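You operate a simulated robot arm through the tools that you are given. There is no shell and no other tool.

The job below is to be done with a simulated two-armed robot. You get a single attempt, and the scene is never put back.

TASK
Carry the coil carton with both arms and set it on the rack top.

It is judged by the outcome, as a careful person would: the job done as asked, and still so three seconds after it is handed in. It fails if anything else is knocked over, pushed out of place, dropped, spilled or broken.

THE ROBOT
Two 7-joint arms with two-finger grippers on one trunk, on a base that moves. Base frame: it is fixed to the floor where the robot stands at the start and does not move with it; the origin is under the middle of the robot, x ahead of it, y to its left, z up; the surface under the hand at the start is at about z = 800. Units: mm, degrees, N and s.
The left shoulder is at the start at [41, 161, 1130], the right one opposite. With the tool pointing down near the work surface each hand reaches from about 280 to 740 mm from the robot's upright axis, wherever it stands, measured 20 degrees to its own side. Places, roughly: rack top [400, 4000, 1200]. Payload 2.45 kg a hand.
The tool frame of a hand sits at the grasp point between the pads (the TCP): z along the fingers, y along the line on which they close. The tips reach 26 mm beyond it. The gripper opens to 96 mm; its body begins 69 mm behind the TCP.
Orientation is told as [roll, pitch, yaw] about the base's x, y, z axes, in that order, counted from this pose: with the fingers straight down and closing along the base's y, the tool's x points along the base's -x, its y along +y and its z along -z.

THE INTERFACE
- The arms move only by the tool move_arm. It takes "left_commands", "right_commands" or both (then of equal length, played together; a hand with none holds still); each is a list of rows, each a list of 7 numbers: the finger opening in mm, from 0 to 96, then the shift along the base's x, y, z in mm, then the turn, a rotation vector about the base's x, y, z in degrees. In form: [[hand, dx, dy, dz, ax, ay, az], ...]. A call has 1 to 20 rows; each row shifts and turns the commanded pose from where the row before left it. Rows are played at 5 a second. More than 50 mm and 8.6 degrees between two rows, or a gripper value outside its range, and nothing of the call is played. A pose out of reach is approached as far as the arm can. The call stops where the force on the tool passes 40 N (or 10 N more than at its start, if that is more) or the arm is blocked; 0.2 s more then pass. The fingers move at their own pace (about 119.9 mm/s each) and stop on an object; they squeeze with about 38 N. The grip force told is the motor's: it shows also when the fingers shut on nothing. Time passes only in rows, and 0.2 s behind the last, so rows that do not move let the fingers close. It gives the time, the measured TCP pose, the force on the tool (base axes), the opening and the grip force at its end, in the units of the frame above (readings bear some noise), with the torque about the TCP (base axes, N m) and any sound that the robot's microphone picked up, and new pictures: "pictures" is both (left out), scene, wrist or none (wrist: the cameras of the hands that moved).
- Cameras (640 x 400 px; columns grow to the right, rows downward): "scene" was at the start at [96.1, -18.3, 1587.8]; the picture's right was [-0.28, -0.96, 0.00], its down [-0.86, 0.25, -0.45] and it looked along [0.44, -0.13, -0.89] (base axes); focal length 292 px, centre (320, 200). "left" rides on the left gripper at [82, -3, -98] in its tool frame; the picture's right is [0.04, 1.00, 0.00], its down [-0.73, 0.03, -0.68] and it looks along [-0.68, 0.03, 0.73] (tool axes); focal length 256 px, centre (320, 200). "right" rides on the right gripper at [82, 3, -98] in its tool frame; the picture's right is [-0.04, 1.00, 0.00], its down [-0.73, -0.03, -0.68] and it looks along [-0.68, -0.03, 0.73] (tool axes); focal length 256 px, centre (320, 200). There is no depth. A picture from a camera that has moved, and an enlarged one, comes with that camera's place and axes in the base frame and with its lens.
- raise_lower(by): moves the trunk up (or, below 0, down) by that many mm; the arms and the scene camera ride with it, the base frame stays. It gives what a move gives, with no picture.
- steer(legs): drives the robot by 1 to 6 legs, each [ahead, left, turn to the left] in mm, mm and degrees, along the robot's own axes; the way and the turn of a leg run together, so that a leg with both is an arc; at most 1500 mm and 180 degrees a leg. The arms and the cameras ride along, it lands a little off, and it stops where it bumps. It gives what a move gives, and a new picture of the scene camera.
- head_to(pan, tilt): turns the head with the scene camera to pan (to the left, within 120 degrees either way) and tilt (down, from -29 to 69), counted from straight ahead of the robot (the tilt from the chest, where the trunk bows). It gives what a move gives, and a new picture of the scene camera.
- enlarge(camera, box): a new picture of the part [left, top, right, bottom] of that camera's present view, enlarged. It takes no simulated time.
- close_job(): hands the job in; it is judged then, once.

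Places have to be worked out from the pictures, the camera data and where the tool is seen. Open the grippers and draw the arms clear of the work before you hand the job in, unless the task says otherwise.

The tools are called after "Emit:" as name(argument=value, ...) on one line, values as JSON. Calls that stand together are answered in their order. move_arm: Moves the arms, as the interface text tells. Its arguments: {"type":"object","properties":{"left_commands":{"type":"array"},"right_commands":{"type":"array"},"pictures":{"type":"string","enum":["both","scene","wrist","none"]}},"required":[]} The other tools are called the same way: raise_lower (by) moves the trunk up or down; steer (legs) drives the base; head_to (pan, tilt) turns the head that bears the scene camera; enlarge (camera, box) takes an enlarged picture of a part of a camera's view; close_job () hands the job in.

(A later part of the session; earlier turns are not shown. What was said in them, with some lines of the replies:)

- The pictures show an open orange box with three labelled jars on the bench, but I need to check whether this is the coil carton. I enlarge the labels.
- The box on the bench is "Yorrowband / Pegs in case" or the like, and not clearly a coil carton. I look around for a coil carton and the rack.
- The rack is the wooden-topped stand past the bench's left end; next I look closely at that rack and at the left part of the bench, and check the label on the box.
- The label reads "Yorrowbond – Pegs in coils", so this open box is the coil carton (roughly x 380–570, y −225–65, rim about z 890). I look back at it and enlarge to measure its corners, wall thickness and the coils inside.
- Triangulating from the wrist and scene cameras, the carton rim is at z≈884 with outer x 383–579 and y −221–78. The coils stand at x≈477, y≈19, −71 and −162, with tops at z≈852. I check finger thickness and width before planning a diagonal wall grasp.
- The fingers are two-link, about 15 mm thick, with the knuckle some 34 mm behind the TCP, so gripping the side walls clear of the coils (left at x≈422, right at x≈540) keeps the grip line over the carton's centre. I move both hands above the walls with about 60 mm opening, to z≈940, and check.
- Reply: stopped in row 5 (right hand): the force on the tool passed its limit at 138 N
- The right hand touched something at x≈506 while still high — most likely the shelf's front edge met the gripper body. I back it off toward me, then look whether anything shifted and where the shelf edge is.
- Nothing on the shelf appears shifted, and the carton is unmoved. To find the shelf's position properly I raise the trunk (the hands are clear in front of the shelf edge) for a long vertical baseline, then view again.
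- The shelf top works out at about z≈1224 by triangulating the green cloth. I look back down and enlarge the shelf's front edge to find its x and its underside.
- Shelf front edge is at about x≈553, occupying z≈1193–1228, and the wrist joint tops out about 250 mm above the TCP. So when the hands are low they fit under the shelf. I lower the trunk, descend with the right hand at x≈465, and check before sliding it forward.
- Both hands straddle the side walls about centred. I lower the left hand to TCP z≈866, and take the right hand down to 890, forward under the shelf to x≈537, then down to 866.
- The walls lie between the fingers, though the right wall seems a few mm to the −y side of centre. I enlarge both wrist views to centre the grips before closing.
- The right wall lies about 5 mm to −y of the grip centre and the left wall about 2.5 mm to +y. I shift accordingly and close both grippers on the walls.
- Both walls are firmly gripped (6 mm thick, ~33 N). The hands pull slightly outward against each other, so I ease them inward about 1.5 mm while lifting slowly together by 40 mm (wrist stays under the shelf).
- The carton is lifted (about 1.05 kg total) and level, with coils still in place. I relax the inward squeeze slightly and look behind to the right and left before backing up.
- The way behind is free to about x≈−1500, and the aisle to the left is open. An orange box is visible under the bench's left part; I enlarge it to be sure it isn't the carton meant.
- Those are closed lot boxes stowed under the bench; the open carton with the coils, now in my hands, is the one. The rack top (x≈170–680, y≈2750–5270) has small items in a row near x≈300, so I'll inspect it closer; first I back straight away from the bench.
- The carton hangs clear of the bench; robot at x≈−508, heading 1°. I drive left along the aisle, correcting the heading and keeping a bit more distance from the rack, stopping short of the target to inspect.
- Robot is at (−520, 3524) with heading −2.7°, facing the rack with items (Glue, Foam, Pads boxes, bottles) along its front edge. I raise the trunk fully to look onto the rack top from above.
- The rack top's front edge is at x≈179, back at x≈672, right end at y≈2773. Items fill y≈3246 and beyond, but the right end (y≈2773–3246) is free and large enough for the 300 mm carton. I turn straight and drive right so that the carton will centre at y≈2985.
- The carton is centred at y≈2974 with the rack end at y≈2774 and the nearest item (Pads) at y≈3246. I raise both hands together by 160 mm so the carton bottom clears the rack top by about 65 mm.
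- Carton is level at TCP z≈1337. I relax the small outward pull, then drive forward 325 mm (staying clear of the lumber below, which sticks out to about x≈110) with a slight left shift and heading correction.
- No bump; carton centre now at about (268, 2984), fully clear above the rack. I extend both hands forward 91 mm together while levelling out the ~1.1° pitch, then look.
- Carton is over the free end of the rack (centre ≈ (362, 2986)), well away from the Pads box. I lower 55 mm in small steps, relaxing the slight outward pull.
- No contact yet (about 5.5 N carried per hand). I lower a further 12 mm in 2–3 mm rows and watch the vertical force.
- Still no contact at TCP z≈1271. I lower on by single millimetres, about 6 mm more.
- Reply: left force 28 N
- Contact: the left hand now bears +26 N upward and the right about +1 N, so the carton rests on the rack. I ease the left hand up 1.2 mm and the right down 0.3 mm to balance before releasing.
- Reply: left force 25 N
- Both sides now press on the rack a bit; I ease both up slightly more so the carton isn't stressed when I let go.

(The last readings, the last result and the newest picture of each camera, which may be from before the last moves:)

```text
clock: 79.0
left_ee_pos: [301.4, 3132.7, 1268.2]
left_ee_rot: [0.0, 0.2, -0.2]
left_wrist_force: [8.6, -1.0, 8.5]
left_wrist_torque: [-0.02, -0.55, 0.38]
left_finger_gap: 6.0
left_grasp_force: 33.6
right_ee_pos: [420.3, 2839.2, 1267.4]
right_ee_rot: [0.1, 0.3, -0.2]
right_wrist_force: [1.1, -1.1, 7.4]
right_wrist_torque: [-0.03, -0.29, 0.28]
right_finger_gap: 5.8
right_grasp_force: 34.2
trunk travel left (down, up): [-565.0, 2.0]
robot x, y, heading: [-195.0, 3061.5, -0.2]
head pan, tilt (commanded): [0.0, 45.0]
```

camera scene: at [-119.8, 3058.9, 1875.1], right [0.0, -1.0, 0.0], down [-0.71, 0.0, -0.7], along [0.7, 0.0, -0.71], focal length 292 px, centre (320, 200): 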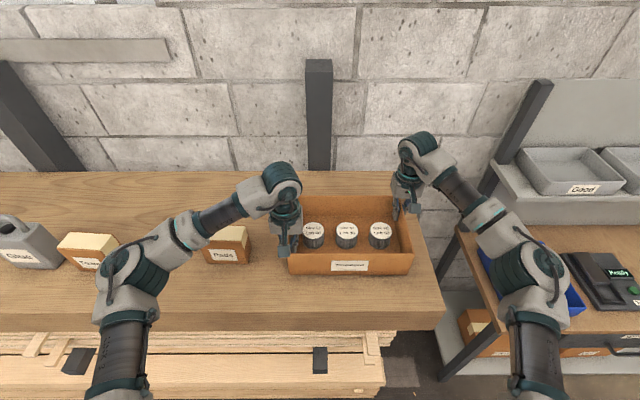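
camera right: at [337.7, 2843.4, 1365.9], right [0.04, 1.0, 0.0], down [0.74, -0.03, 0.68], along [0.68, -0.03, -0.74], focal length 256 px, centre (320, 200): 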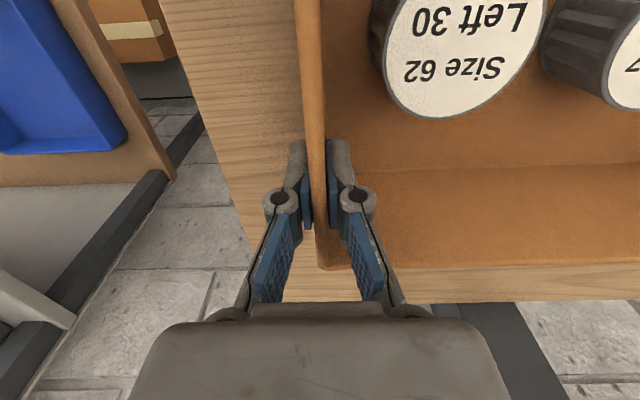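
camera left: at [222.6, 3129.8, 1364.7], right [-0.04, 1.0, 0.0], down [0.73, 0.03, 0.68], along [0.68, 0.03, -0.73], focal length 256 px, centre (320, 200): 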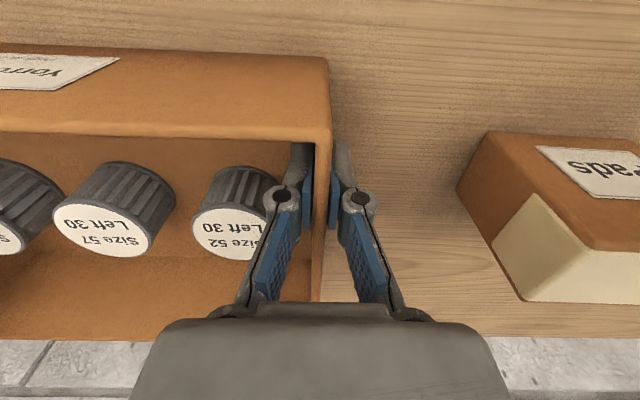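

Forces are now small and balanced, so the carton stands on the rack. I open both grippers gradually to 50 mm.

Emit:
move_arm(left_commands=[[12, 0, 0, 0, 0, 0, 0], [25, 0, 0, 0, 0, 0, 0], [40, 0, 0, 0, 0, 0, 0], [50, 0, 0, 0, 0, 0, 0], [50, 0, 0, 0, 0, 0, 0]], right_commands=[[12, 0, 0, 0, 0, 0, 0], [25, 0, 0, 0, 0, 0, 0], [40, 0, 0, 0, 0, 0, 0], [50, 0, 0, 0, 0, 0, 0], [50, 0, 0, 0, 0, 0, 0]])

```text
clock: 80.2
left_ee_pos: [304.7, 3134.8, 1268.4]
left_ee_rot: [0.0, 0.1, -0.2]
left_wrist_force: [-0.2, 0.1, -0.1]
left_wrist_torque: [-0.02, 0.02, 0.01]
left_finger_gap: 50.1
left_grasp_force: 0.0
right_ee_pos: [418.8, 2840.1, 1267.2]
right_ee_rot: [0.0, 0.4, -0.3]
right_wrist_force: [-0.2, -0.1, 0.0]
right_wrist_torque: [-0.01, 0.0, 0.01]
right_finger_gap: 50.1
right_grasp_force: 0.0
trunk travel left (down, up): [-565.0, 2.0]
robot x, y, heading: [-194.6, 3062.8, -0.1]
head pan, tilt (commanded): [0.0, 45.0]
camera scene: at [-122.5, 3059.6, 1875.2], right [0.0, -1.0, 0.0], down [-0.71, 0.0, -0.7], along [0.7, 0.0, -0.71], focal length 292 px, centre (320, 200)
camera right: at [337.2, 2844.1, 1366.2], right [0.04, 1.0, 0.0], down [0.74, -0.03, 0.68], along [0.68, -0.03, -0.74], focal length 256 px, centre (320, 200)
camera left: at [221.2, 3130.9, 1365.7], right [-0.04, 1.0, 0.0], down [0.73, 0.03, 0.68], along [0.68, 0.03, -0.73], focal length 256 px, centre (320, 200)
```

scene: 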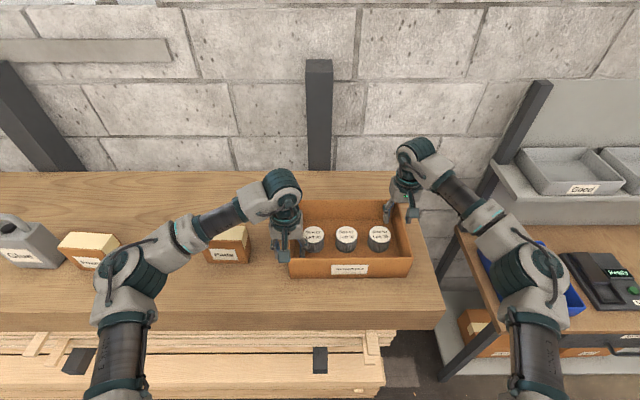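
right: 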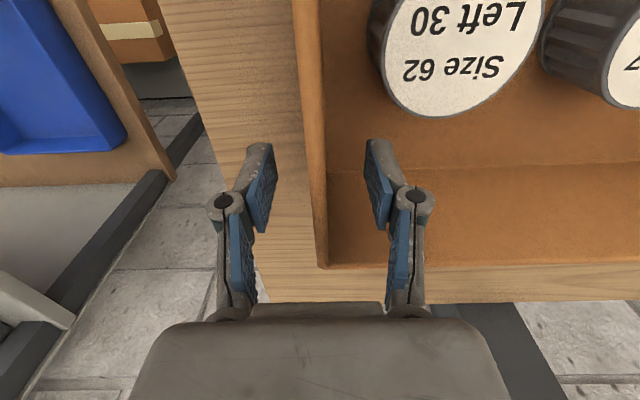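
left: 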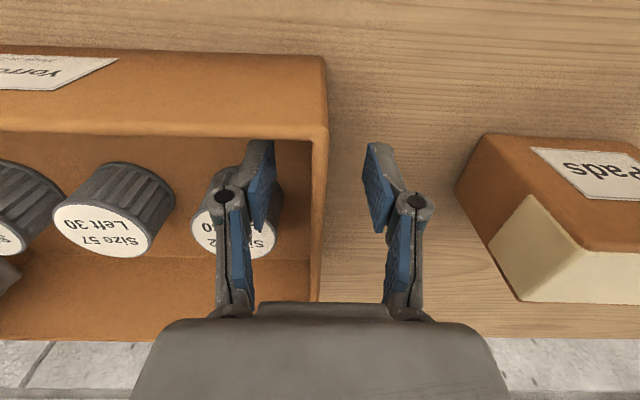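

Both hands are free and the carton stands on the rack. I raise both hands straight up 105 mm out of the carton.

Emit:
move_arm(left_commands=[[50, 0, 0, 8, 0, 0, 0], [50, 0, 0, 12, 0, 0, 0], [50, 0, 0, 15, 0, 0, 0], [50, 0, 0, 20, 0, 0, 0], [50, 0, 0, 25, 0, 0, 0], [50, 0, 0, 25, 0, 0, 0], [50, 0, 0, 0, 0, 0, 0]], right_commands=[[50, 0, 0, 8, 0, 0, 0], [50, 0, 0, 12, 0, 0, 0], [50, 0, 0, 15, 0, 0, 0], [50, 0, 0, 20, 0, 0, 0], [50, 0, 0, 25, 0, 0, 0], [50, 0, 0, 25, 0, 0, 0], [50, 0, 0, 0, 0, 0, 0]])

```text
clock: 81.8
left_ee_pos: [302.6, 3132.5, 1373.7]
left_ee_rot: [0.0, 0.2, -0.2]
left_wrist_force: [0.7, 0.0, -0.7]
left_wrist_torque: [-0.01, -0.01, -0.01]
left_finger_gap: 50.0
left_grasp_force: 0.2
right_ee_pos: [421.7, 2837.4, 1373.7]
right_ee_rot: [0.0, 0.3, -0.2]
right_wrist_force: [-0.2, 0.9, 0.5]
right_wrist_torque: [0.02, 0.0, -0.01]
right_finger_gap: 50.2
right_grasp_force: 0.0
trunk travel left (down, up): [-565.0, 2.0]
robot x, y, heading: [-194.4, 3062.8, -0.4]
head pan, tilt (commanded): [0.0, 45.0]
camera scene: at [-122.3, 3059.5, 1875.2], right [0.0, -1.0, 0.0], down [-0.71, 0.0, -0.7], along [0.7, 0.0, -0.71], focal length 292 px, centre (320, 200)
camera right: at [338.9, 2842.1, 1472.4], right [0.04, 1.0, 0.0], down [0.74, -0.03, 0.68], along [0.67, -0.03, -0.74], focal length 256 px, centre (320, 200)
camera left: at [221.5, 3129.4, 1470.5], right [-0.04, 1.0, 0.0], down [0.73, 0.03, 0.68], along [0.68, 0.03, -0.74], focal length 256 px, centre (320, 200)
```

scene: 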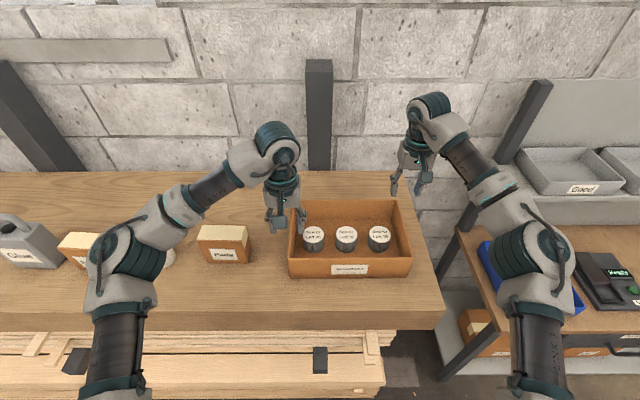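
right: 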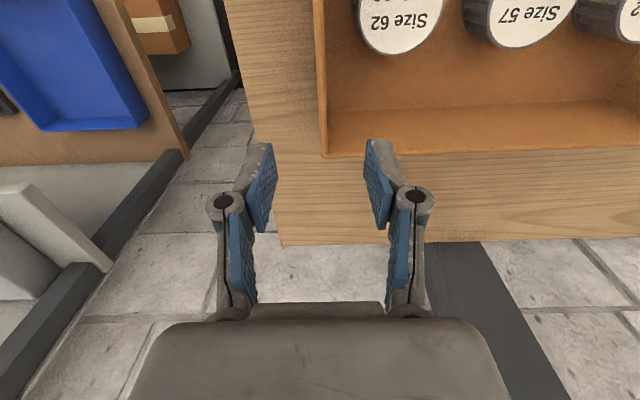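
left: 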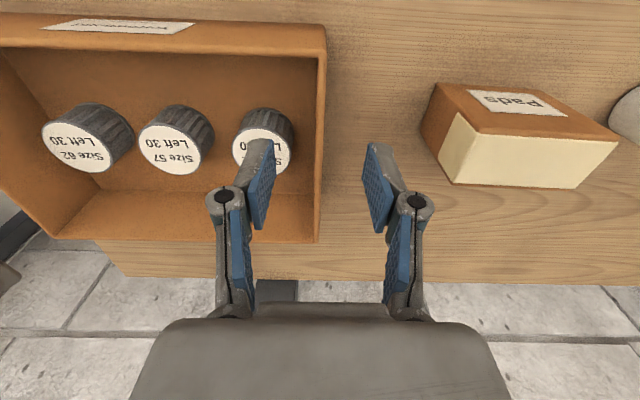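

The hands are well above the rim and the carton sits square on the rack with all three coils. I back the robot away 350 mm to draw the arms clear.

Emit:
steer(legs=[[-350, 0, 0]])

Emit:
move_arm(left_commands=[[96, 0, 0, 0, 0, 0, 0], [96, 0, 0, 0, 0, 0, 0]], right_commands=[[96, 0, 0, 0, 0, 0, 0], [96, 0, 0, 0, 0, 0, 0]], pictures="scene")

Emit:
enlarge(camera="scene", box=[180, 90, 460, 265])

```text
clock: 84.1
left_ee_pos: [-47.6, 3132.7, 1372.2]
left_ee_rot: [0.0, 0.2, -0.4]
left_wrist_force: [-0.8, 0.0, -0.2]
left_wrist_torque: [0.04, -0.01, 0.02]
left_finger_gap: 49.9
left_grasp_force: 0.1
right_ee_pos: [70.4, 2839.0, 1371.6]
right_ee_rot: [0.0, 0.3, -0.4]
right_wrist_force: [0.2, 0.0, -0.9]
right_wrist_torque: [-0.04, 0.04, -0.04]
right_finger_gap: 50.0
right_grasp_force: 0.0
trunk travel left (down, up): [-565.0, 2.0]
robot x, y, heading: [-550.7, 3066.8, -0.5]
head pan, tilt (commanded): [0.0, 45.0]
camera scene: at [-471.6, 3062.1, 1875.0], right [-0.01, -1.0, 0.0], down [-0.71, 0.01, -0.7], along [0.7, -0.01, -0.71], focal length 292 px, centre (320, 200)
```

scene: 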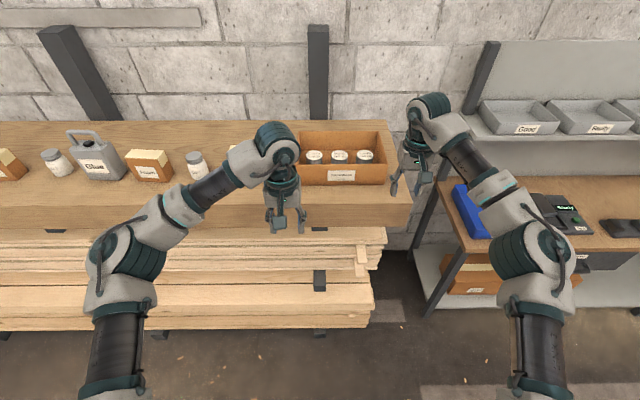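

```text
clock: 84.7
left_ee_pos: [-55.0, 3131.2, 1374.4]
left_ee_rot: [0.1, 0.0, -0.5]
left_wrist_force: [0.0, 0.1, 0.1]
left_wrist_torque: [0.0, -0.01, 0.03]
left_finger_gap: 95.8
left_grasp_force: 0.1
right_ee_pos: [63.8, 2838.1, 1374.5]
right_ee_rot: [-0.2, 0.0, -0.5]
right_wrist_force: [0.1, 0.4, 0.0]
right_wrist_torque: [0.03, -0.01, -0.01]
right_finger_gap: 96.0
right_grasp_force: 0.1
trunk travel left (down, up): [-565.0, 2.0]
robot x, y, heading: [-545.4, 3065.5, -0.5]
head pan, tilt (commanded): [0.0, 45.0]
camera scene: at [-474.7, 3060.5, 1875.1], right [-0.01, -1.0, 0.0], down [-0.71, 0.01, -0.7], along [0.7, 0.0, -0.71], focal length 292 px, centre (320, 200)
```

scene: 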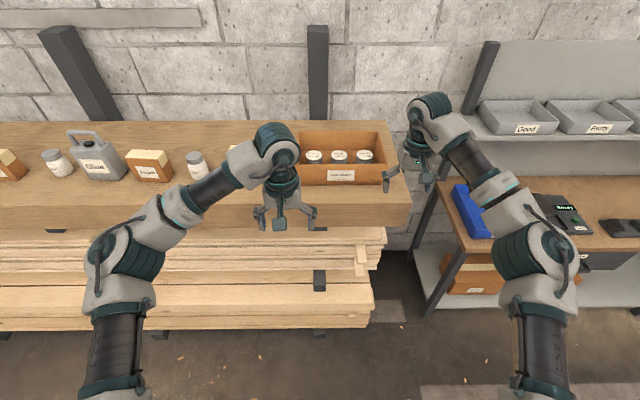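

```text
2.29 times, centred on (320, 178) of scene
camera zoom: at [-474.7, 3060.5, 1875.1], right [-0.01, -1.0, 0.0], down [-0.71, 0.01, -0.7], along [0.7, 0.0, -0.71], focal length 668 px, centre (320, 251)
```

zoom: 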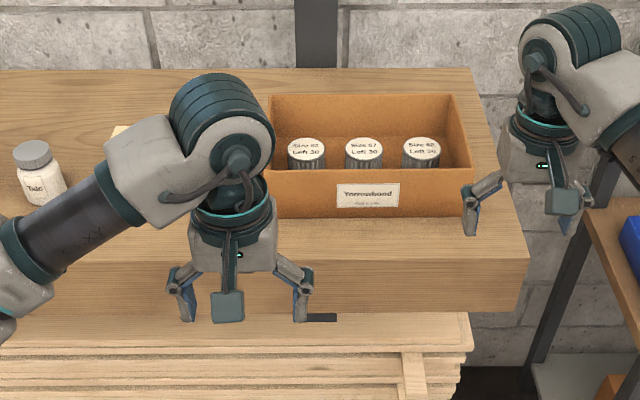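

The carton stands flat and fully on the rack top with its three coils upright. The neighbouring items are undisturbed, the grippers are open and both arms are clear. I hand the job in.

Emit:
close_job()

```text
The job is handed in.
```

The coil carton is on the rack top. It stands flat at about x 362, y 2986, with all three coils upright inside. I carried it by its side walls with both hands and set it on the free right-hand end of the rack, clear of the row of boxes and bottles. Both grippers are open and the robot has backed about 350 mm away.

- **Shelf bump:** on the way to the carton, the right gripper hit something with a force of 138 N, most likely the front edge of the shelf above the bench. I backed it off straight away. The cloths on the shelf and the carton looked unmoved in the pictures afterwards, but I did not look at the shelf edge itself for marks.
- **Which carton:** I took the open box labelled "Yorrowbond", which holds the three coils, as the coil carton. The other boxes in view under the bench were closed lot boxes.
- **Where it sits:** that end is about a metre short of the [400, 4000] point given. Items fill the middle of the rack, so there was no clear room there.
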